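You operate a simulated robot arm through the tools that you are given. There is no shell and no other tool.

You run a simulated robot arm. Do the job below in one go: nothing can be reset, and whatever is moved stays where it is left.

## Task
Top up the blue pot with about 200 ml from the jug.
Fine: close the pot again and put the jug back. Set down upright: jug.

It is judged by the outcome, as a careful person would: the job done as asked, and still so three seconds after it is handed in. It fails if anything else is knocked over, pushed out of place, dropped, spilled or broken.

## Robot
A 7-joint arm with a two-finger parallel gripper, fixed in place. Base frame: the origin is on the floor under the middle of its stand, x ahead of it, y to its left, z up; the work surface is at about z = 85. Readings come in cm, degrees, newtons and seconds.
With the tool pointing down near the work surface it reaches from about 42 to 90 cm from the base axis. Its first joint turns from -143.0 to 143.0 degrees. Payload 3 kg.
The tool frame sits at the grasp point between the pads (the TCP): z along the fingers, y along the line on which they close. The tips reach 3 cm beyond it. Largest opening 9.4 cm; finger width 2.8, thickness 1; the body of the gripper, 5 by 9.6 cm, starts 5.5 cm behind the TCP.
Orientation is that of the tool frame in the base frame, as a unit quaternion [x, y, z, w]. With the fingers straight down and closing along the base's y, the tool's x points along the base's -x, its y along +y and its z along -z.

## Interface
- The arm moves only by the tool play_rows. Its argument "commands" is a list of rows, each a list of 6 numbers: the shift along the tool's x, y, z in cm, then the turn, a rotation vector about the tool's x, y, z in degrees. In form: [[tx, ty, tz, rx, ry, rz], ...]. A call has 1 to 20 rows; each row shifts and turns the commanded pose from where the row before left it, along the tool's axes as they then stand. "hand" is the finger opening in cm, from 0 to 9.4, set as the call begins (left out, the last holds). Rows are played at 5 a second. More than 5 cm and 8.6 degrees between two rows, or a gripper value outside its range, and nothing of the call is played. Where a pose cannot be reached the arm comes as near as it can. A force on the tool above 40 N (or 10 N above the force at the start of the call, whichever is more), or a blocked arm, ends the call early, and 0.2 s more pass. The fingers move at their own pace (about 7.2 cm/s each) and stop on an object; they squeeze with about 34 N. The grip force told is the motor's: it shows also when the fingers shut on nothing. Time passes only in rows, and 0.2 s behind the last, so rows that do not move let the fingers close. The reply holds the time, the measured pose of the TCP, the force on the tool along the base axes, the opening and the grip force, in the units named above and with some noise, with the torque about the TCP (base axes, N m) and any sound that the robot's microphone picked up.
- Cameras (640 x 400 px; columns grow to the right, rows downward): "scene" is fixed at [22.13, -65.23, 170.14]; the picture's right is [0.69, -0.73, 0.00], its down [-0.45, -0.42, -0.79] and it looks along [0.57, 0.54, -0.62] (base axes); focal length 312 px, centre (320, 200). "wrist" rides on the gripper at [7.6, 1.4, -10.2] in the tool frame; the picture's right is [-0.18, 0.98, 0.00], its down [-0.75, -0.14, -0.64] and it looks along [-0.63, -0.12, 0.77] (tool axes); focal length 243 px, centre (320, 200).
- camera(camera): a new picture of that camera. It takes no simulated time.
- point_at(camera, pixels): for up to 12 pixels [column, row] of the newest picture of that camera ("zoom" is the newest enlarged one), the place [x, y, z] in the base frame of the surface seen there, good to about 0.2 cm. It takes no simulated time.
- zoom(camera, box): a new picture of the part [left, top, right, bottom] of that camera's present view, enlarged. It takes no simulated time.
- job_done(): hands the job in; it is judged then, once.

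Unless the task says otherwise, let go and move clear before handing in.

The tools are called as a command line: name --pt "numbers of a row" for each row, then --argument value for the rest, lists and objects as JSON in quotes. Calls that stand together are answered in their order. play_rows: Moves the arm, as the interface text tells. Its arguments: {"type":"object","properties":{"commands":{"type":"array","items":{"type":"array","items":{"type":"number"}}},"hand":{"type":"number"}},"required":["commands"]} The other tools are called the same way: camera (camera) takes a picture; point_at (camera, pixels) gives the place of the surface under pixels of a picture; zoom (camera, box) takes an enlarged picture of a part of a camera's view; job_done () hands the job in.

At the start:

```text
time: 0.0
tool_pos: [45.01, -1.55, 129.12]
ee_rot: [0.001, 1.0, 0.0, 0.0]
contact_force: [-0.9, 0.4, 0.2]
moment: [-0.01, 0.02, 0.03]
gripper_width: 9.41
grasp_force: 0.0
```

scene: 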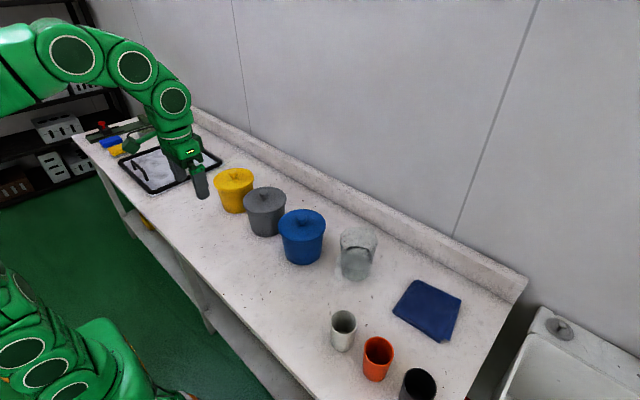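
wrist: 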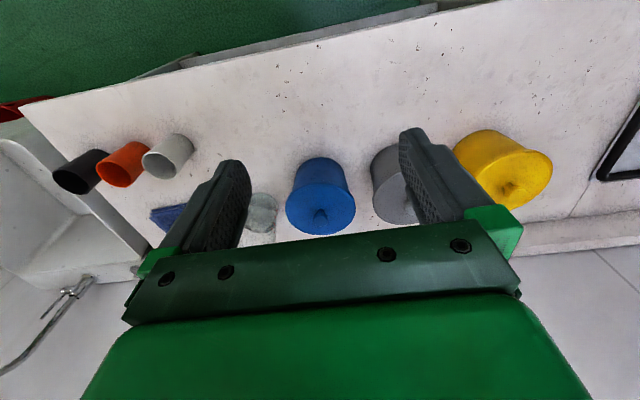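

The scene shows yellow, grey and blue lidded pots in a row, with a glass jug at about (358,253) to the right of the blue one. I'll zoom in on the jug and blue pot before I move.

zoom --camera "scene" --box '[260, 190, 400, 300]'

zoom --camera "wrist" --box '[220, 130, 420, 260]'

point_at --camera "scene" --pixels '[[302, 213], [302, 221], [280, 226], [326, 226], [303, 262], [358, 232], [358, 250], [340, 235], [377, 240], [355, 278], [265, 192], [235, 172]]'

```text
3.64 times, centred on (330, 245) of scene
```

zoom: 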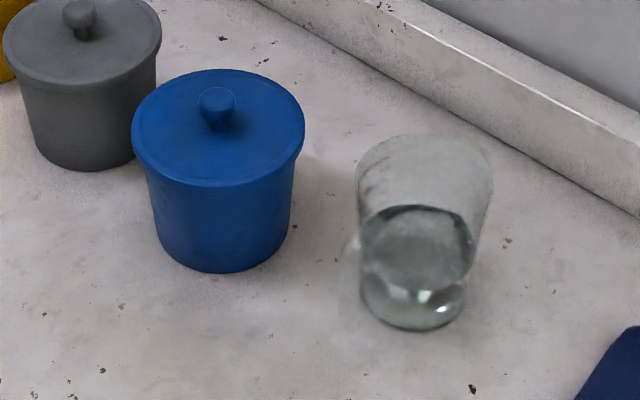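

```text
3.08 times, centred on (320, 195) of wrist
```

zoom: 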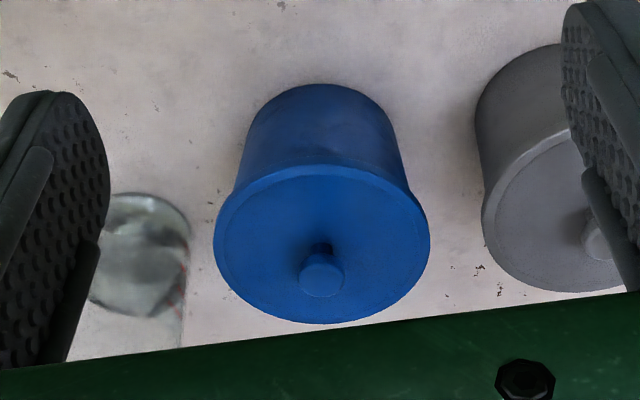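

```text
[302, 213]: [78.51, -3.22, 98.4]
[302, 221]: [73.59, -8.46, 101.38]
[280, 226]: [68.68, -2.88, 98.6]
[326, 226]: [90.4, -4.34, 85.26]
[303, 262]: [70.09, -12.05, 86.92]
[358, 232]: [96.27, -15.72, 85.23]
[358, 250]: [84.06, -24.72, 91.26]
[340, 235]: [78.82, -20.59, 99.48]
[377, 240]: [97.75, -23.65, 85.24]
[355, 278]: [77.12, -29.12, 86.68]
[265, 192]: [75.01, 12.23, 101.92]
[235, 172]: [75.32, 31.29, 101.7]
```

The jug looks like an open glass cylinder with faint red marks on its left side. I'll zoom in closer on the jug and on the blue lid's knob.

zoom --camera "scene" --box '[330, 220, 386, 290]'

zoom --camera "scene" --box '[270, 200, 335, 270]'

zoom --camera "wrist" --box '[230, 180, 290, 250]'

```text
5.71 times, centred on (358, 255) of scene
```

zoom: 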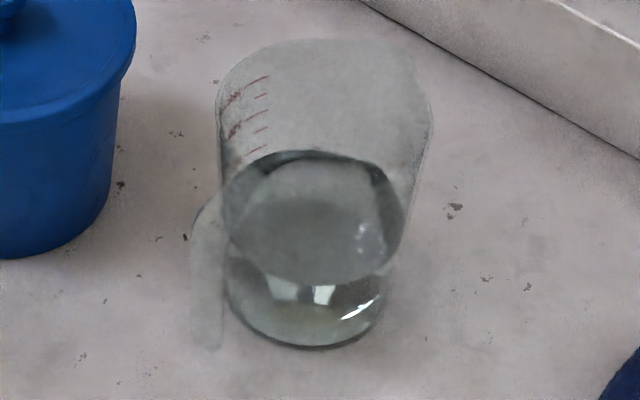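

```text
5.71 times, centred on (302, 235) of scene
```

zoom: 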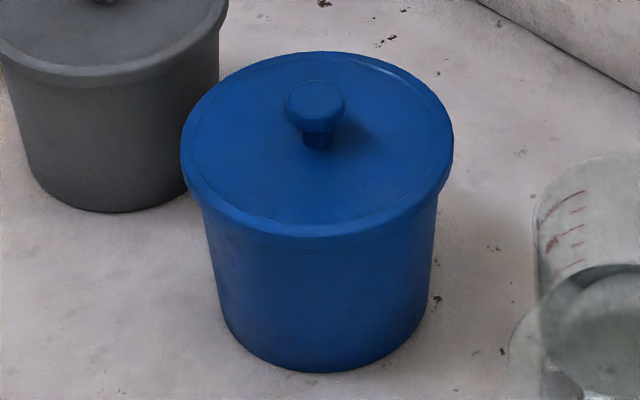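

```text
5.71 times, centred on (260, 215) of wrist
```

zoom: 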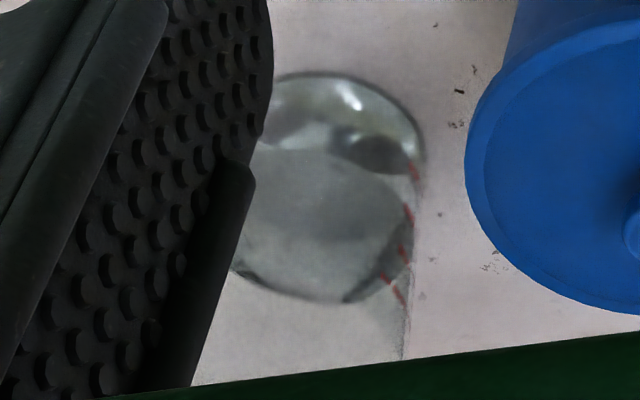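

The jug flares to roughly 12 cm at the rim, which is wider than my gripper, and there is a faint handle on its left at zoom (205,270). I'll move the wrist camera above and in front of it to find the handle and spout.

play_rows --pt "-2 -3 0 0 0 0" --pt "-2 -3 0 0 0 0" --pt "-2 -3 0 0 0 0" --pt "-2 -3 0 0 0 0" --pt "-2 -3 0 0 0 0" --pt "-2 -3 0 0 0 0" --pt "-1 -3 0 0 0 0" --pt "0 0 0 0 0 0" --hand 9.4

camera --camera "wrist"

camera --camera "scene"

```text
time: 1.8
tool_pos: [57.82, -22.57, 129.03]
ee_rot: [-0.001, 1.0, 0.0, -0.001]
contact_force: [-0.5, 0.0, 0.3]
moment: [0.0, 0.02, 0.04]
gripper_width: 9.4
grasp_force: 0.1
```

```text
taken
```

wrist: 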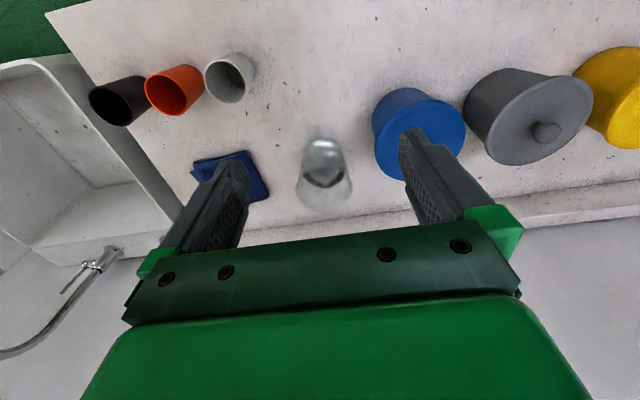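

```text
taken
```

scene: 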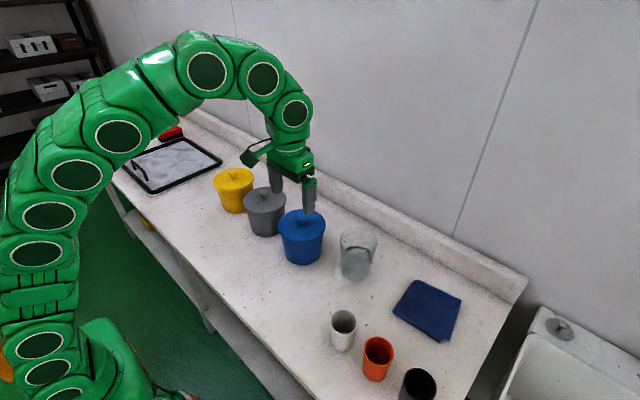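

The jug is now clear of the fingers at about (323,175) in the wrist view. I'll zoom in on it and sample points on the jug.

zoom --camera "wrist" --box '[275, 120, 375, 230]'

point_at --camera "wrist" --pixels '[[300, 190], [347, 190], [325, 165], [323, 145], [305, 150], [340, 150], [325, 205], [350, 185], [299, 175], [345, 165]]'

```text
3.64 times, centred on (325, 175) of wrist
```

zoom: 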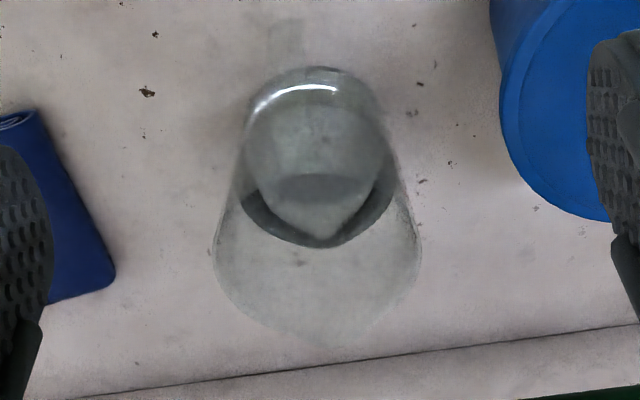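

```text
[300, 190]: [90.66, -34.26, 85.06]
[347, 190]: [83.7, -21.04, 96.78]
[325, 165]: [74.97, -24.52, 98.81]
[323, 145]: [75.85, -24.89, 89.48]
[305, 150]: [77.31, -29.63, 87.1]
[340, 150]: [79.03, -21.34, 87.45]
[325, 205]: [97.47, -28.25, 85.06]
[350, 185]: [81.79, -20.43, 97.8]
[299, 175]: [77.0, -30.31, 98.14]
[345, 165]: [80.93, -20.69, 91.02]
```

The spout faces away (+x), at zoom (340,348), and a faint handle points back toward the robot at zoom (285,40). Next I'll get points on the lid knob, the table edges and the free space.

point_at --camera "scene" --pixels '[[301, 218], [299, 217], [304, 217], [301, 216], [301, 224], [230, 230], [210, 250], [240, 280], [270, 300], [215, 330], [300, 330], [341, 318]]'

point_at --camera "wrist" --pixels '[[372, 130], [400, 90], [462, 130], [315, 127], [311, 130], [316, 122], [230, 80], [300, 80], [400, 30], [300, 30], [330, 245], [225, 170]]'

zoom --camera "wrist" --box '[295, 110, 345, 160]'

```text
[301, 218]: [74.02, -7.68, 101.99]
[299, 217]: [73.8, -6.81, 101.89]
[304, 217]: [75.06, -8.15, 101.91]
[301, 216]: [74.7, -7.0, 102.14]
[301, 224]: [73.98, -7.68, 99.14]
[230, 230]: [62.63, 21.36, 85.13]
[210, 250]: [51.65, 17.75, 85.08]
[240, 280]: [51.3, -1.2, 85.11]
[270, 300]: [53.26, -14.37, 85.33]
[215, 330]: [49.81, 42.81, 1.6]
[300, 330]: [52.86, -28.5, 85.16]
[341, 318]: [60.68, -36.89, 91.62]
```

```text
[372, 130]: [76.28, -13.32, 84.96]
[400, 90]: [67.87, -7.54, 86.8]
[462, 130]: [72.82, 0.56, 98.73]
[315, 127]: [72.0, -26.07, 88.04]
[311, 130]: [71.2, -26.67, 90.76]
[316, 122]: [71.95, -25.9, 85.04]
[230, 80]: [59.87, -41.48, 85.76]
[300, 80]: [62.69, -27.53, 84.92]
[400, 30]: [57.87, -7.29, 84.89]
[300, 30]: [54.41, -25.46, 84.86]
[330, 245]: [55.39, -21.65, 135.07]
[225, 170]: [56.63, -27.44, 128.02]
```

```text
8.00 times, centred on (320, 135) of wrist
```

zoom: 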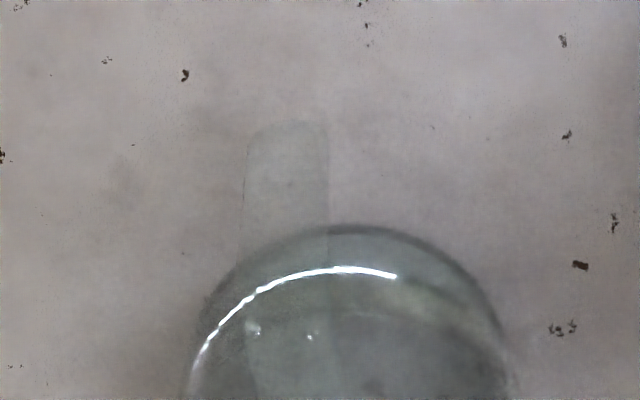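

The knob top is near (74.4,-7.3,102), the lid surface is at z≈98.7, and the handle shows at (71.5,-26.4). I'll go above the knob at z≈112 and check alignment.

play_rows --pt "-2.75 2.52 0 0 0 0" --pt "-2.75 2.52 0 0 0 0" --pt "-2.75 2.52 0 0 0 0" --pt "-2.75 2.52 0 0 0 0" --pt "-2.75 2.52 0 0 0 0" --pt "-2.75 2.52 0 0 0 0" --pt "0 0 3.5 0 0 0" --pt "0 0 3.5 0 0 0" --pt "0 0 3.5 0 0 0" --pt "0 0 3.5 0 0 0" --pt "0 0 3 0 0 0" --pt "0 0 0 0 0 0"

camera --camera "wrist"

camera --camera "scene"

```text
time: 4.4
tool_pos: [66.33, -15.26, 111.34]
ee_rot: [0.0, 1.0, 0.001, 0.0]
contact_force: [0.5, 0.0, 0.1]
moment: [-0.02, 0.01, 0.01]
gripper_width: 9.39
grasp_force: 0.1
out of reach, approached as far as the arm can: row 3, 4, 5, 6
```

```text
taken
```

wrist: 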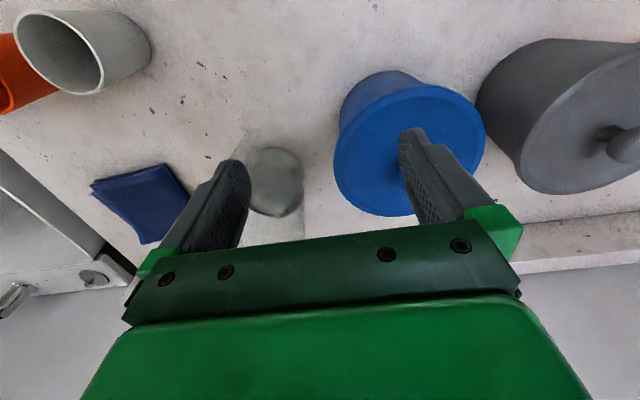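

```text
taken
```

scene: 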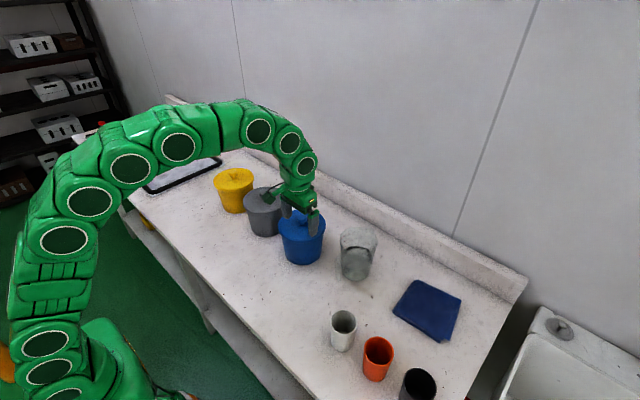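

The high pose was out of reach, so the arm stopped at (66.3,-15.3,111.3). I can shift over the knob at this lower height, since the tips at z≈108 still clear everything.

play_rows --pt "-2 2 0 0 0 0" --pt "-2 2 0 0 0 0" --pt "-2 2 0 0 0 0" --pt "-2 1.9 0 0 0 0" --pt "0 0 0 0 0 0"

camera --camera "wrist"

zoom --camera "scene" --box '[250, 170, 350, 270]'

```text
time: 5.6
tool_pos: [74.39, -7.13, 110.95]
ee_rot: [0.0, 1.0, 0.001, 0.0]
contact_force: [-0.9, -0.3, 0.3]
moment: [-0.03, 0.03, 0.01]
gripper_width: 9.4
grasp_force: 0.0
```

```text
taken
```

wrist: 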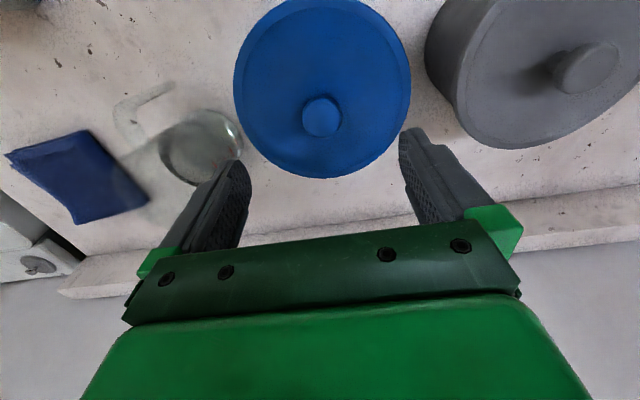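

```text
4.00 times, centred on (300, 220) of scene
```

zoom: 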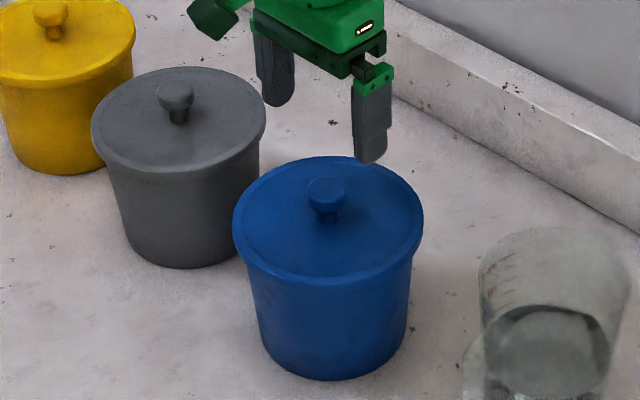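

The knob is at wrist (322,117), centred between the fingers, and the jug handle now shows at (140,105). I'll measure both.

zoom --camera "wrist" --box '[90, 70, 250, 230]'

point_at --camera "wrist" --pixels '[[322, 117], [305, 117], [339, 117], [322, 101], [322, 133], [120, 110], [150, 92], [135, 130], [170, 88], [160, 130], [236, 125], [200, 150]]'

```text
2.50 times, centred on (170, 150) of wrist
```

zoom: 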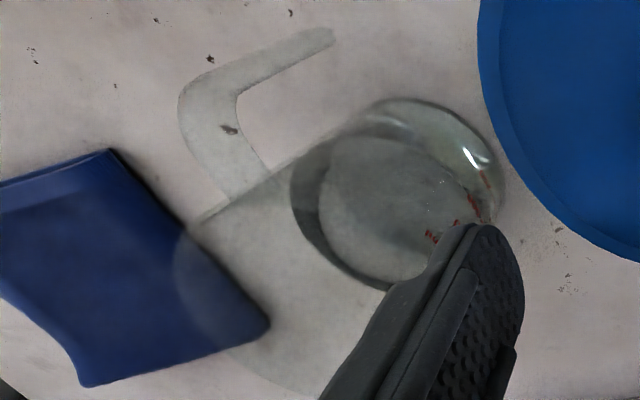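

```text
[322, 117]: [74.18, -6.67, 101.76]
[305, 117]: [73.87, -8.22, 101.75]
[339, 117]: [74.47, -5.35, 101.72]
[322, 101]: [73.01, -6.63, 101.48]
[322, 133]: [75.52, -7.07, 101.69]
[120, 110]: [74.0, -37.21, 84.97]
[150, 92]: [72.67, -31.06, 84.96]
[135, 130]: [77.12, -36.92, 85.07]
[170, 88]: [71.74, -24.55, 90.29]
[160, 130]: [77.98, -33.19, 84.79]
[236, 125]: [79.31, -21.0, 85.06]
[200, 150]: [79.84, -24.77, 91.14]
```

The knob centre reads about (74.3,-6.85,101.75) with the TCP at (74.39,-7.13). I'll nudge +0.25 in y, descend to z≈102.4 so the tips stay above the lid surface, and close gently.

play_rows --pt "0 0.25 2.2 0 0 0" --pt "0 0 2.2 0 0 0" --pt "0 0 2.1 0 0 0" --pt "0 0 1.0 0 0 0" --pt "0 0 1.0 0 0 0" --pt "0 0 0 0 0 0"

zoom --camera "scene" --box '[250, 170, 350, 270]'

```text
time: 7.0
tool_pos: [74.23, -6.89, 102.69]
ee_rot: [0.0, 1.0, 0.0, 0.0]
contact_force: [0.5, 0.1, 0.1]
moment: [0.0, -0.02, 0.01]
gripper_width: 9.42
grasp_force: 0.1
```

```text
4.00 times, centred on (300, 220) of scene
```

zoom: 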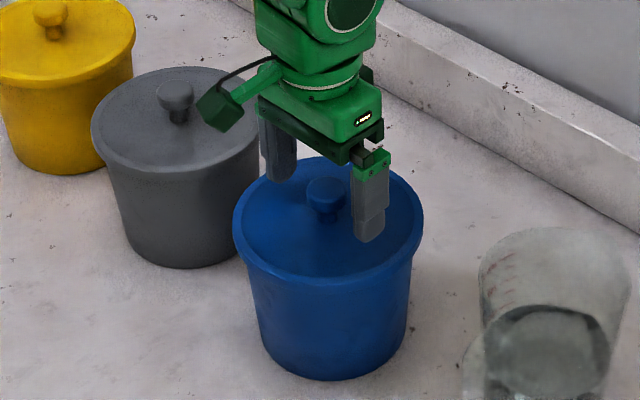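

The fingers straddle the knob, with the tips at about z=99.7. I'll go down another 0.4 cm and close.

play_rows --pt "0 0 0.4 0 0 0" --pt "0 0 0 0 0 0"

play_rows --pt "0 0 0 0 0 0" --pt "0 0 0 0 0 0" --pt "0 0 0 0 0 0" --pt "0 0 0 0 0 0" --pt "0 0 0 0 0 0" --hand 0

zoom --camera "scene" --box '[250, 170, 350, 270]'

```text
time: 7.6
tool_pos: [74.34, -6.9, 102.25]
ee_rot: [0.0, 1.0, 0.0, 0.0]
contact_force: [0.2, -0.6, 0.2]
moment: [-0.01, 0.01, 0.02]
gripper_width: 9.4
grasp_force: 0.0
```

```text
time: 8.8
tool_pos: [74.34, -6.97, 102.24]
ee_rot: [0.0, 1.0, 0.0, 0.0]
contact_force: [-0.6, 0.5, -0.9]
moment: [0.02, -0.03, -0.02]
gripper_width: 3.24
grasp_force: 34.2
heard: snap
```

```text
4.00 times, centred on (300, 220) of scene
```

zoom: 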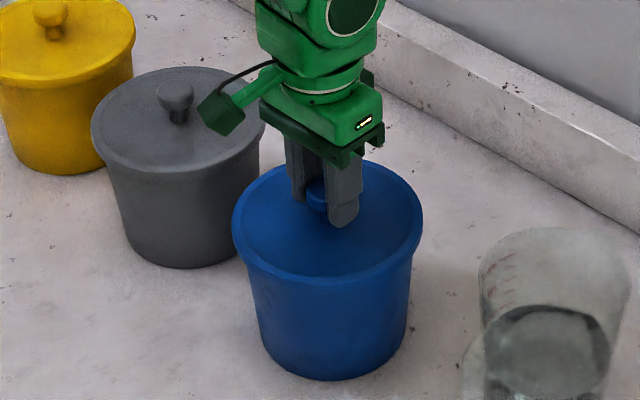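

I'm holding the knob at 3.24 cm opening and 34 N, and I heard a snap that I need to understand. I'll lift by 1 cm first to see whether the lid comes with it and what it weighs.

play_rows --pt "0 0 -0.3 0 0 0" --pt "0 0 -0.3 0 0 0" --pt "0 0 -0.4 0 0 0" --pt "0 0 0 0 0 0"

zoom --camera "scene" --box '[250, 170, 350, 270]'

```text
time: 9.8
tool_pos: [74.25, -6.95, 103.43]
ee_rot: [0.0, 1.0, 0.0, 0.0]
contact_force: [-0.4, -1.0, -1.0]
moment: [-0.03, 0.0, -0.03]
gripper_width: 3.19
grasp_force: 33.9
```

```text
4.00 times, centred on (300, 220) of scene
```

zoom: 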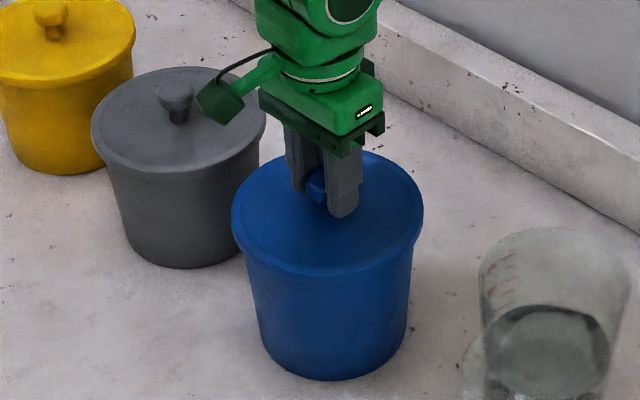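

The lid has risen while the pot's base stayed at (325,375) in the zoom, so it is coming off freely. I'll lift it clear to about z=112.

play_rows --pt "0 0 -1 0 0 0" --pt "0 0 -1 0 0 0" --pt "0 0 -1.5 0 0 0" --pt "0 0 -2 0 0 0" --pt "0 0 -2 0 0 0" --pt "0 0 0 0 0 0"

camera --camera "scene"

zoom --camera "scene" --box '[250, 170, 350, 270]'

camera --camera "wrist"

```text
time: 11.2
tool_pos: [74.41, -7.06, 110.95]
ee_rot: [0.0, 1.0, 0.0, 0.0]
contact_force: [-1.2, -0.6, -0.9]
moment: [0.01, 0.0, 0.0]
gripper_width: 3.24
grasp_force: 33.8
```

```text
taken
```

scene: 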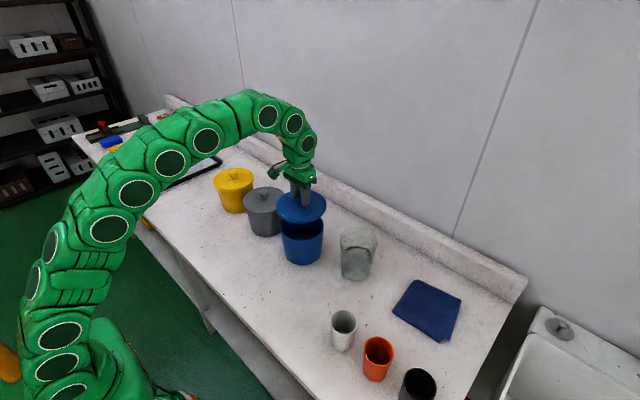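

```text
4.00 times, centred on (300, 220) of scene
```

zoom: 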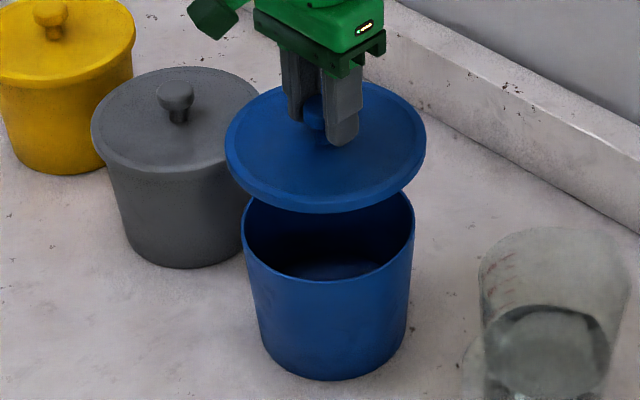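

```text
taken
```

wrist: 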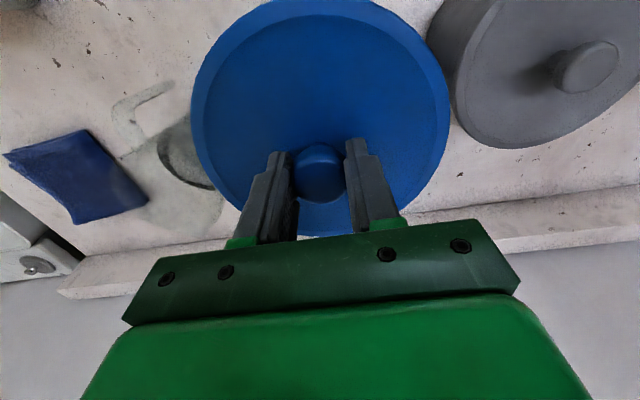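

The lid is off cleanly. I need a free patch for it in front of the pots, so I'll find the table's front edge and check the space.

point_at --camera "scene" --pixels '[[180, 240], [190, 255], [200, 265], [205, 275], [212, 285], [220, 285], [225, 250], [240, 250], [250, 260], [255, 240], [265, 280], [285, 290]]'

zoom --camera "scene" --box '[140, 180, 340, 330]'

```text
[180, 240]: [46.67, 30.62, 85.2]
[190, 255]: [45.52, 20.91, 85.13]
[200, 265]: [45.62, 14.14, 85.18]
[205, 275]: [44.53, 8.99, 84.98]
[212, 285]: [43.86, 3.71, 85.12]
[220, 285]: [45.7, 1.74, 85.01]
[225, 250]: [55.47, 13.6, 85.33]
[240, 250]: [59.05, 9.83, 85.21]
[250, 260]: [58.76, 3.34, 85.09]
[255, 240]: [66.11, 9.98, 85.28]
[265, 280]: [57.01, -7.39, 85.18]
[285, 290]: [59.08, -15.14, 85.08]
```

```text
2.67 times, centred on (240, 255) of scene
```

zoom: 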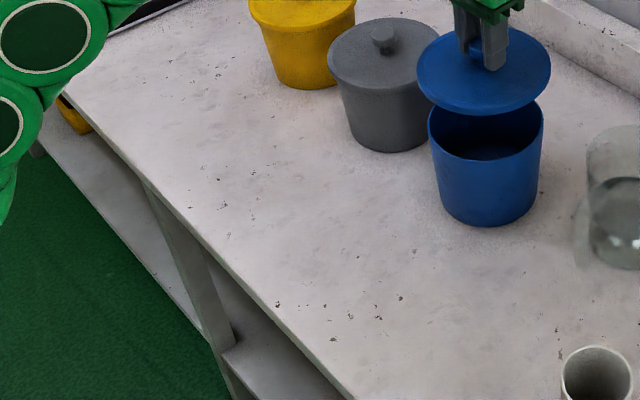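

The table's front edge is at x≈43, and the patch around (55.5,14) is clear of the grey pot. I'll carry the lid back in -x first, then across to it.

play_rows --pt "2 0 0 0 0 0" --pt "3 0 0 0 0 0" --pt "3 0 0 0 0 0" --pt "3 0 0 0 0 0" --pt "3 0 0 0 0 0" --pt "3 0.5 0 0 0 0" --pt "1.9 2 0 0 0 0" --pt "0 3 0 0 0 0" --pt "0 3 0 0 0 0" --pt "0 3 0 0 0 0" --pt "0 3 0 0 0 0" --pt "0 3 0 0 0 0" --pt "0 2.5 0 0 0 0" --pt "0 1 0 0 0 0" --pt "0 0 0 0 0 0"

camera --camera "scene"

zoom --camera "scene" --box '[250, 180, 400, 300]'

```text
time: 14.4
tool_pos: [55.5, 14.26, 110.92]
ee_rot: [0.0, 1.0, 0.0, 0.001]
contact_force: [0.2, -0.5, 0.2]
moment: [0.0, -0.01, -0.05]
gripper_width: 3.23
grasp_force: 33.8
```

```text
taken
```

scene: 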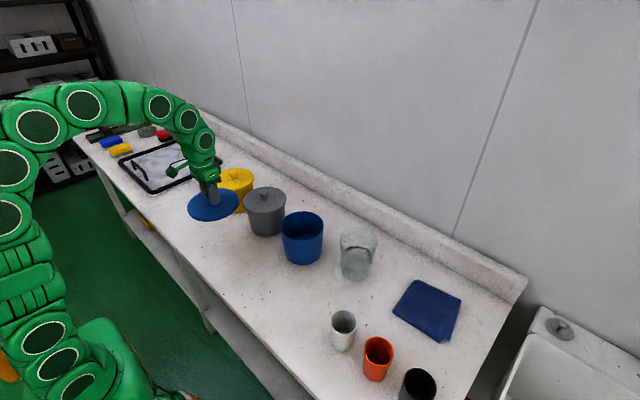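

```text
3.33 times, centred on (325, 240) of scene
```

zoom: 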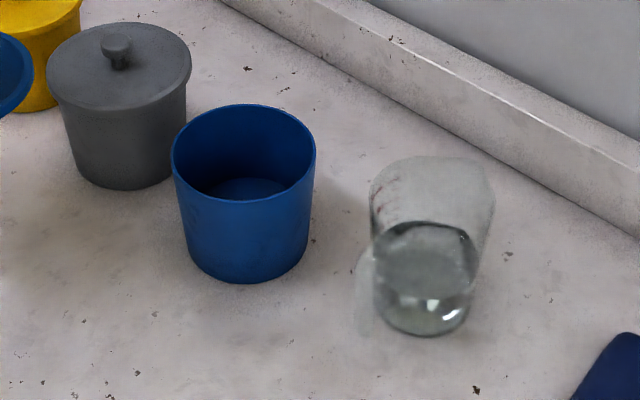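

The pot is open and upright, and the lid hangs level above the clear patch. I'll lower it to about z=93, then go in small steps until I feel contact.

play_rows --pt "0 0 3 0 0 0" --pt "0 0 3 0 0 0" --pt "0 0 3 0 0 0" --pt "0 0 3 0 0 0" --pt "0 0 3 0 0 0" --pt "0 0 2 0 0 0" --pt "0 0 1 0 0 0" --pt "0 0 0 0 0 0"

zoom --camera "scene" --box '[160, 180, 280, 290]'

```text
time: 16.2
tool_pos: [55.47, 14.06, 92.99]
ee_rot: [0.001, 1.0, 0.001, 0.0]
contact_force: [-0.1, -0.7, -0.8]
moment: [0.01, -0.05, 0.0]
gripper_width: 3.23
grasp_force: 33.8
```

```text
3.64 times, centred on (220, 235) of scene
```

zoom: 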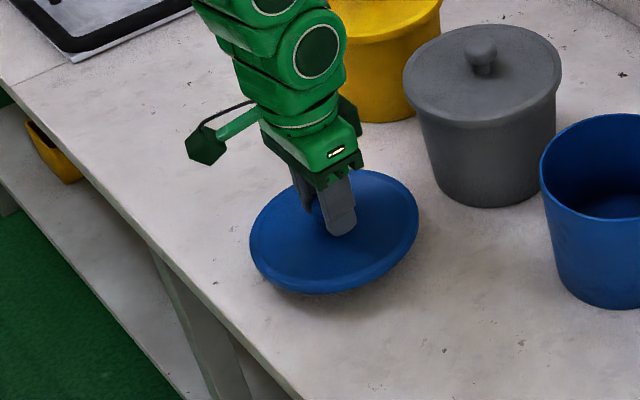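

The lid looks slightly tilted in the grip (zoom (250,235) to (418,215)). I'll measure its rim heights before setting it down.

point_at --camera "zoom" --pixels '[[262, 235], [335, 280], [408, 215], [400, 185], [290, 265], [385, 262], [275, 205], [340, 250]]'

camera --camera "wrist"

```text
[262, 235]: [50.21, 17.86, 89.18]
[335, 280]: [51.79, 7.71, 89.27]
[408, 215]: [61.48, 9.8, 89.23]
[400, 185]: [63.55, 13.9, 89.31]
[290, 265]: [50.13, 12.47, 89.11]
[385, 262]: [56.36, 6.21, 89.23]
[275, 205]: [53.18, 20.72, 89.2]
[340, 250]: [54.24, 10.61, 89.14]
```

```text
taken
```

wrist: 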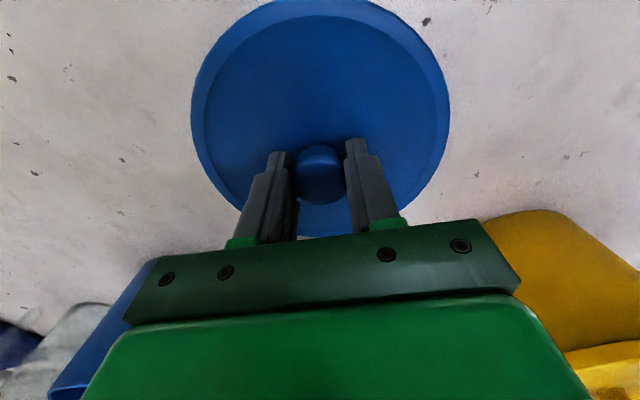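

The lid is level, with its top at z≈89.2. I'll lower in half-centimetre steps and watch the vertical force.

play_rows --pt "0 0 0.5 0 0 0" --pt "0 0 0.5 0 0 0" --pt "0 0 0 0 0 0"

zoom --camera "scene" --box '[160, 180, 280, 290]'

```text
time: 17.0
tool_pos: [55.43, 14.13, 91.87]
ee_rot: [0.0, 1.0, 0.0, 0.0]
contact_force: [-0.8, -0.4, -1.3]
moment: [0.0, -0.04, 0.05]
gripper_width: 3.23
grasp_force: 33.6
```

```text
3.64 times, centred on (220, 235) of scene
```

zoom: 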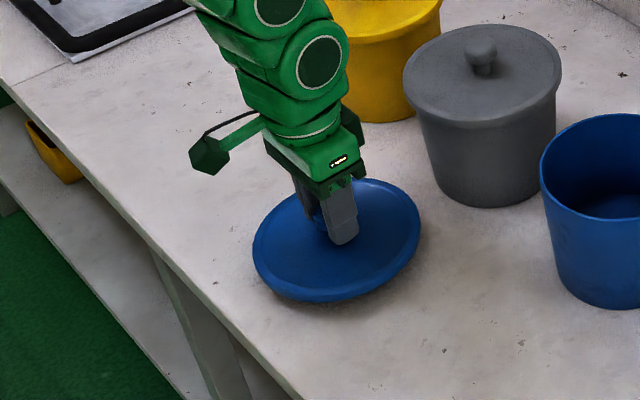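

There's still no contact (Fz -1.3 N, essentially the lid's weight). I'll continue down in small steps.

play_rows --pt "0 0 0.4 0 0 0" --pt "0 0 0.3 0 0 0" --pt "0 0 0 0 0 0"

play_rows --pt "0 0 0.3 0 0 0" --pt "0 0 0 0 0 0"

```text
time: 17.8
tool_pos: [55.47, 14.1, 91.14]
ee_rot: [0.0, 1.0, 0.0, 0.001]
contact_force: [0.4, 0.3, 0.0]
moment: [-0.03, -0.01, -0.02]
gripper_width: 3.21
grasp_force: 33.8
```

```text
time: 18.4
tool_pos: [55.42, 14.24, 90.92]
ee_rot: [0.0, 1.0, 0.001, 0.001]
contact_force: [0.2, -0.2, -1.3]
moment: [-0.01, 0.02, 0.02]
gripper_width: 3.22
grasp_force: 34.0
```

play_rows --pt "0 0 0.3 0 0 0" --pt "0 0 0 0 0 0"

zoom --camera "scene" --box '[180, 200, 250, 260]'

point_at --camera "zoom" --pixels '[[220, 220], [320, 330]]'

```text
time: 19.0
tool_pos: [55.44, 14.24, 90.56]
ee_rot: [0.0, 1.0, 0.0, 0.0]
contact_force: [0.2, 0.1, -1.3]
moment: [0.0, -0.01, 0.0]
gripper_width: 3.22
grasp_force: 33.8
```

```text
6.67 times, centred on (215, 230) of scene
```

zoom: 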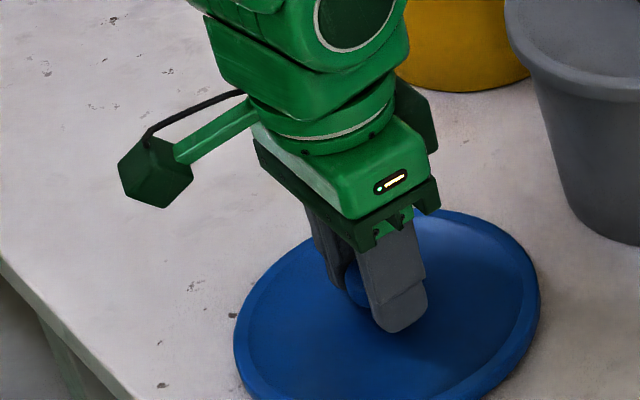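

```text
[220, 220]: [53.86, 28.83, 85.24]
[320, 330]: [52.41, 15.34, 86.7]
```

The lid's top is at 86.7, so it is close to the surface. I'll take smaller steps until the force reverses.

play_rows --pt "0 0 0.2 0 0 0" --pt "0 0 0 0 0 0"

play_rows --pt "0 0 0.15 0 0 0" --pt "0 0 0 0 0 0"

```text
time: 19.6
tool_pos: [55.45, 14.18, 90.25]
ee_rot: [0.0, 1.0, 0.0, 0.0]
contact_force: [0.2, -0.2, 0.0]
moment: [0.0, 0.01, 0.01]
gripper_width: 3.2
grasp_force: 33.9
```

```text
time: 20.2
tool_pos: [55.48, 14.25, 90.28]
ee_rot: [0.0, 1.0, 0.0, 0.0]
contact_force: [-0.1, -0.5, -0.2]
moment: [0.0, -0.04, 0.01]
gripper_width: 3.21
grasp_force: 33.9
```

play_rows --pt "0 0 0.2 0 0 0" --pt "0 0 0 0 0 0"

zoom --camera "scene" --box '[180, 200, 250, 260]'

point_at --camera "zoom" --pixels '[[260, 330], [320, 330], [500, 250]]'

```text
time: 20.8
tool_pos: [55.43, 14.26, 90.04]
ee_rot: [0.001, 1.0, 0.001, 0.0]
contact_force: [-0.6, 0.4, -0.9]
moment: [0.05, 0.02, -0.01]
gripper_width: 3.22
grasp_force: 34.3
```

```text
6.67 times, centred on (215, 230) of scene
```

zoom: 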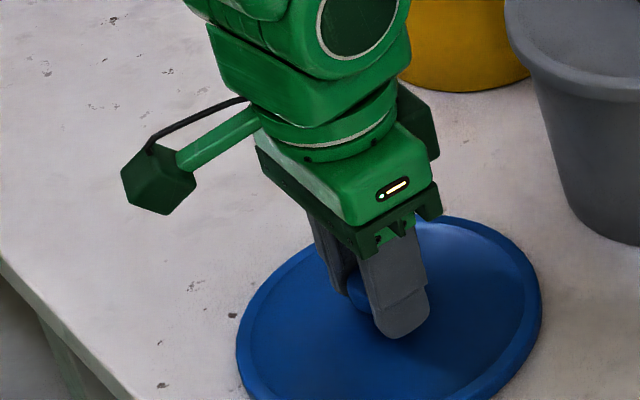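

```text
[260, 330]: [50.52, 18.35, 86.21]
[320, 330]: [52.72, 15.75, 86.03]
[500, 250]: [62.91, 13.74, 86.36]
```

play_rows --pt "0 0 0.2 0 0 0" --pt "0 0 0 0 0 0"

play_rows --pt "0 0 0.2 0 0 0" --pt "0 0 0 0 0 0"

```text
time: 21.4
tool_pos: [55.38, 14.15, 90.05]
ee_rot: [0.0, 1.0, 0.0, 0.0]
contact_force: [0.1, -1.2, 2.1]
moment: [0.15, -0.07, -0.05]
gripper_width: 3.21
grasp_force: 34.1
```

```text
time: 22.0
tool_pos: [55.44, 14.18, 89.64]
ee_rot: [0.0, 1.0, 0.0, 0.001]
contact_force: [-7.3, 12.7, 34.0]
moment: [0.29, 0.12, 0.06]
gripper_width: 3.19
grasp_force: 34.0
```

Contact: Fz has jumped to 34 N. I'll ease back 0.25 cm to unload, then open the fingers.

play_rows --pt "0 0 -0.2 0 0 0" --pt "0 0 0 0 0 0"

```text
time: 22.6
tool_pos: [55.43, 14.08, 89.72]
ee_rot: [0.0, 1.0, 0.0, -0.001]
contact_force: [0.2, 0.6, -0.7]
moment: [0.0, 0.01, 0.03]
gripper_width: 3.23
grasp_force: 33.6
```

The load is back to about zero with the lid resting. I'll open the fingers and rise straight up.

play_rows --pt "0 0 0 0 0 0" --pt "0 0 0 0 0 0" --pt "0 0 0 0 0 0" --pt "0 0 0 0 0 0" --hand 9.4

play_rows --pt "0 0 -1 0 0 0" --pt "0 0 -2 0 0 0" --pt "0 0 -3 0 0 0" --pt "0 0 -4 0 0 0" --pt "0 0 -4 0 0 0" --pt "0 0 -4 0 0 0" --pt "0 0 -2 0 0 0" --pt "0 0 0 0 0 0"

camera --camera "scene"

camera --camera "wrist"

```text
time: 23.6
tool_pos: [55.43, 14.16, 89.8]
ee_rot: [-0.001, 1.0, 0.0, 0.0]
contact_force: [0.4, -0.1, 0.3]
moment: [-0.04, 0.0, 0.0]
gripper_width: 9.41
grasp_force: 0.0
```

```text
time: 25.4
tool_pos: [54.92, 14.23, 109.7]
ee_rot: [0.001, 1.0, 0.0, 0.0]
contact_force: [0.2, -0.2, 0.9]
moment: [-0.02, 0.0, 0.02]
gripper_width: 9.37
grasp_force: 0.0
```

```text
taken
```

scene: 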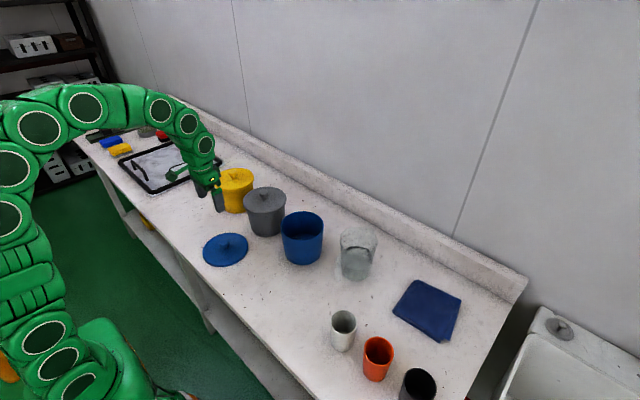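

```text
taken
```

wrist: 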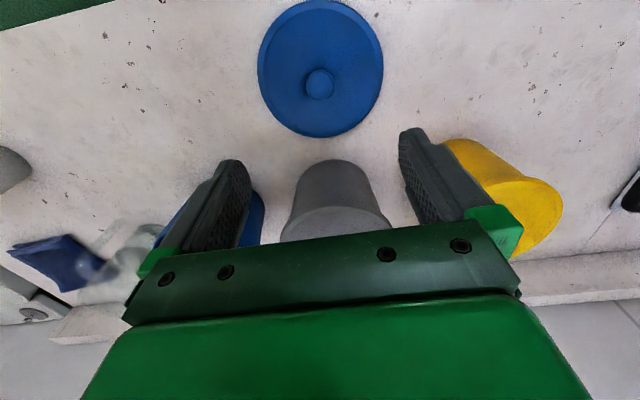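

The lid is lying flat at about (55,14), and everything else is undisturbed. Now I'll move across in front of the jug and pitch the tool forward to 30° below horizontal for the handle grasp.

play_rows --pt "0 -2 0 0 0 0" --pt "0 -4 0 0 0 0" --pt "0 -4 0 0 0 0" --pt "0 -4 0 0 0 0" --pt "0 -4 0 0 0 0" --pt "0 -4 0 0 0 0" --pt "0 -4 0 0 0 0" --pt "0 -4 0 0 0 0" --pt "0 -4 0 0 0 0" --pt "0 -4 0 0 0 0" --pt "0 -2 0 0 0 0" --pt "0 0 0 0 0 0" --hand 6

play_rows --pt "0 0 0 0 -7.5 0" --pt "0 0 0 0 -7.5 0" --pt "0 0 0 0 -7.5 0" --pt "0 0 0 0 -7.5 0" --pt "0 0 0 0 -7.5 0" --pt "0 0 0 0 -7.5 0" --pt "0 0 0 0 -7.5 0" --pt "0 0 0 0 -7.5 0" --pt "0 0 0 0 0 0"

camera --camera "wrist"

camera --camera "scene"

```text
time: 28.0
tool_pos: [55.49, -25.74, 109.76]
ee_rot: [0.0, 1.0, 0.0, 0.001]
contact_force: [-0.1, 0.6, -0.6]
moment: [0.02, -0.01, 0.03]
gripper_width: 5.99
grasp_force: 0.1
```

```text
time: 30.0
tool_pos: [55.34, -25.87, 109.91]
ee_rot: [0.0, 0.866, 0.0, 0.501]
contact_force: [-1.1, -0.1, 0.3]
moment: [-0.02, -0.01, 0.01]
gripper_width: 6.0
grasp_force: 0.1
```

```text
taken
```

wrist: 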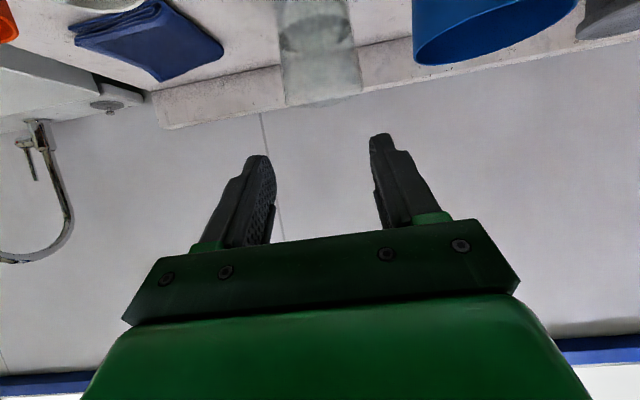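

```text
taken
```

scene: 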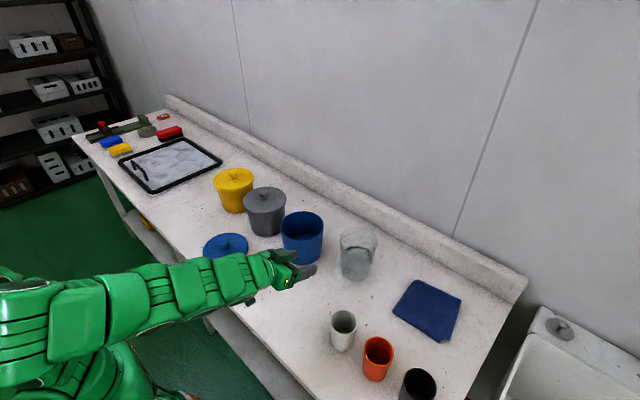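

The tool is pitched forward and the jug appears at wrist (318,50). I'll lower to about z=99 for a side-on look at the handle.

play_rows --pt "1.73 0 1.0 0 0 0" --pt "1.73 0 1.0 0 0 0" --pt "1.73 0 1.0 0 0 0" --pt "1.73 0 1.0 0 0 0" --pt "1.73 0 1.0 0 0 0" --pt "0.87 0 0.5 0 0 0" --pt "0 0 0 0 0 0"

camera --camera "wrist"

camera --camera "scene"

zoom --camera "wrist" --box '[250, 0, 390, 140]'

```text
time: 31.6
tool_pos: [55.67, -27.28, 101.55]
ee_rot: [0.008, 0.866, -0.019, 0.499]
contact_force: [-0.4, 0.0, -0.5]
moment: [0.02, 0.01, -0.02]
gripper_width: 6.0
grasp_force: 0.0
out of reach, approached as far as the arm can: row 5, 6
```

```text
taken
```

wrist: 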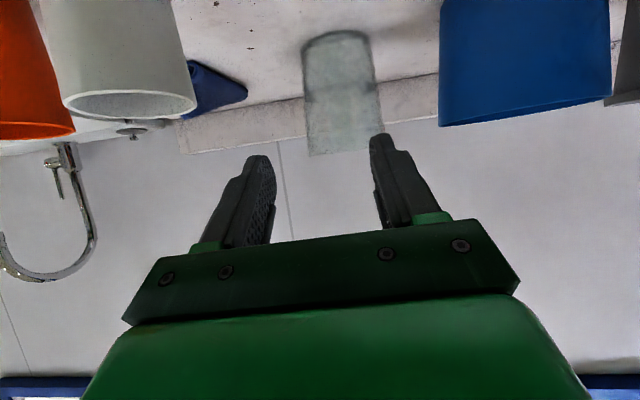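

```text
taken
```

scene: 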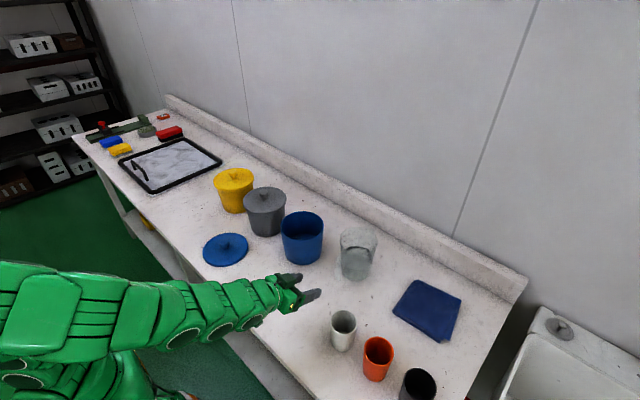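

```text
2.86 times, centred on (320, 70) of wrist
```

zoom: 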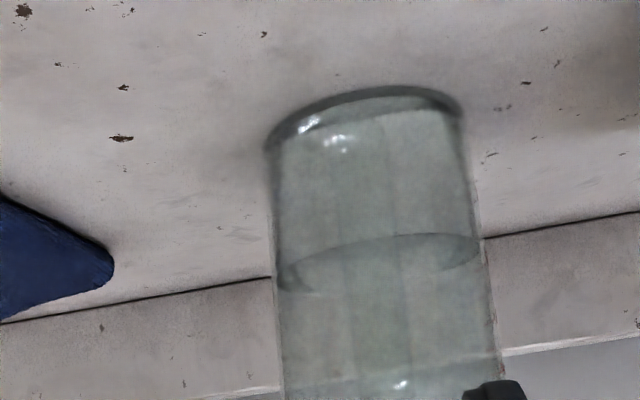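

The arm stopped at z≈101.5 because it's folded at its reach limit. The handle is a faint vertical band within the jug at zoom (340–410), so I'll enlarge further.

zoom --camera "wrist" --box '[290, 20, 390, 160]'

point_at --camera "wrist" --pixels '[[335, 45], [335, 60], [340, 60], [345, 60], [330, 60], [340, 80], [345, 80], [340, 100], [345, 100], [345, 120], [340, 130], [350, 100]]'

```text
2.86 times, centred on (340, 90) of wrist
```

zoom: 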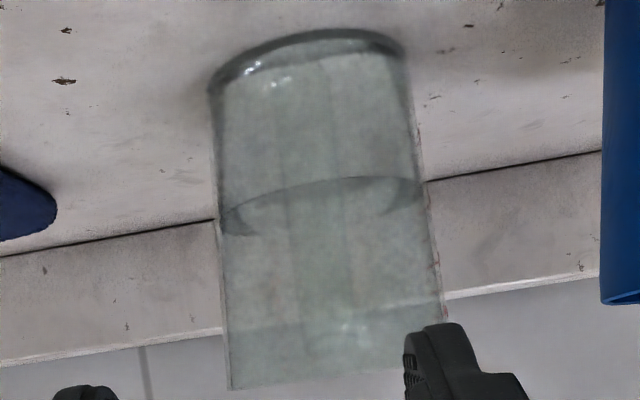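

```text
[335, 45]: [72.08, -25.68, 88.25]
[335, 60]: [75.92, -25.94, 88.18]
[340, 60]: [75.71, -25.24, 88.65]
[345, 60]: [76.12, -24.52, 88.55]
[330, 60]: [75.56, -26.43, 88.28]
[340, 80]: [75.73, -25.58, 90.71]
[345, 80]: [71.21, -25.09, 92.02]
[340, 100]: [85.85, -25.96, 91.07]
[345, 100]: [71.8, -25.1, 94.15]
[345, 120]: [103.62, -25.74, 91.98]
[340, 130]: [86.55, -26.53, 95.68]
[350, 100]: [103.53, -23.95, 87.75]
```

Points on the handle bar read (71.2,-25.1,92.0), (71.8,-25.1,94.2) and (72.1,-25.7,88.3), while the jug wall is at x≈75.7. I'll fix the small yaw error and edge forward to (63,-25.9,100) for a closer look.

play_rows --pt "-0.6 0.35 1.77 -2.35 0 0.3" --pt "-0.6 0.35 1.77 0 0 0" --pt "-0.6 0.35 1.77 0 0 0" --pt "-0.6 0.35 1.77 0 0 0" --pt "0 0 0 0 0 0"

camera --camera "wrist"

camera --camera "scene"

zoom --camera "wrist" --box '[270, 0, 410, 170]'

```text
time: 32.8
tool_pos: [62.96, -24.33, 99.44]
ee_rot: [-0.008, 0.866, 0.019, 0.5]
contact_force: [-0.5, -0.7, 1.1]
moment: [-0.01, 0.04, 0.02]
gripper_width: 6.02
grasp_force: 0.0
```

```text
taken
```

wrist: 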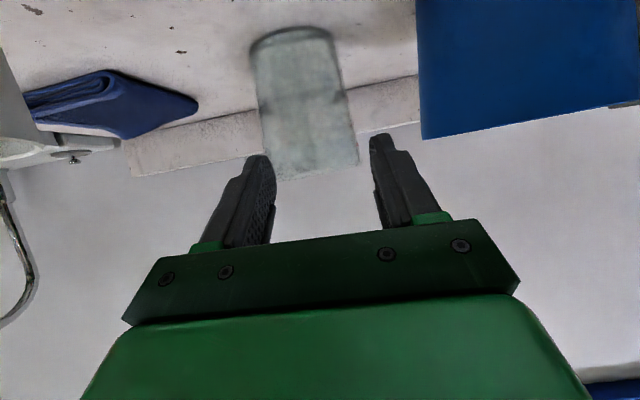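

```text
taken
```

scene: 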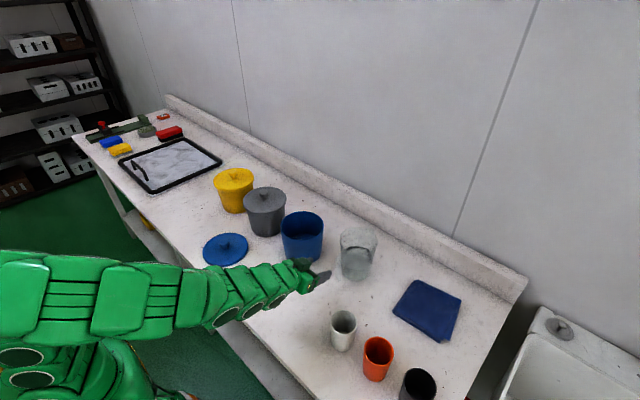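

```text
2.35 times, centred on (340, 85) of wrist
```

zoom: 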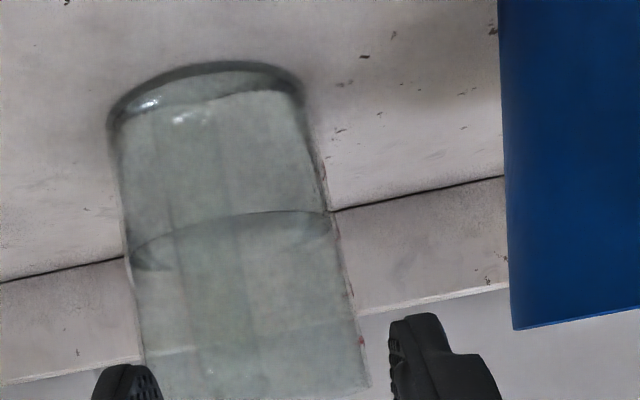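

The yaw correction overshot, so the commanded pose had already been straight. I'll undo it and shift to y≈-25.9.

play_rows --pt "0 -1.6 0 2.35 0 -0.3" --pt "0 0 0 0 0 0"

camera --camera "wrist"

zoom --camera "wrist" --box '[260, 0, 400, 170]'

point_at --camera "wrist" --pixels '[[310, 60], [315, 60], [320, 60], [325, 60], [330, 60], [315, 100], [320, 100], [325, 100], [330, 100], [320, 130], [325, 130], [330, 130]]'

```text
time: 33.4
tool_pos: [63.03, -25.9, 99.36]
ee_rot: [0.001, 0.866, -0.001, 0.499]
contact_force: [-0.7, -0.1, 0.0]
moment: [0.0, 0.02, 0.02]
gripper_width: 5.98
grasp_force: 0.0
```

```text
taken
```

wrist: 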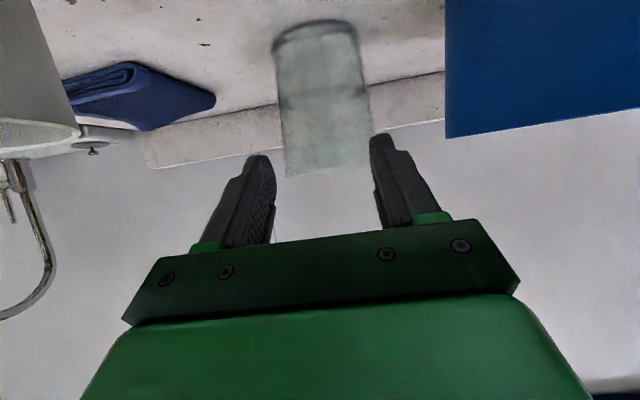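

```text
2.35 times, centred on (330, 85) of wrist
```

zoom: 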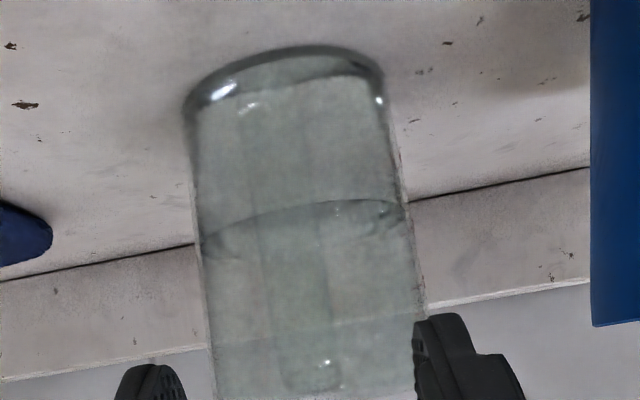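

```text
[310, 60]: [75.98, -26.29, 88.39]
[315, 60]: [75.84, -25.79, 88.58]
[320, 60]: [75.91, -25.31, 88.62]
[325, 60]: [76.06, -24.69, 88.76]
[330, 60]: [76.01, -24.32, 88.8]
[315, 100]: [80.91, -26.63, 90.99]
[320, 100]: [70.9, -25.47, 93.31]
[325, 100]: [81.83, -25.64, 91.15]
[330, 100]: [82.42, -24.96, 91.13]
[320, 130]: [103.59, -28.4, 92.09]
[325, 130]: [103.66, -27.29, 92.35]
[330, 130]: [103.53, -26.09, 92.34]
```

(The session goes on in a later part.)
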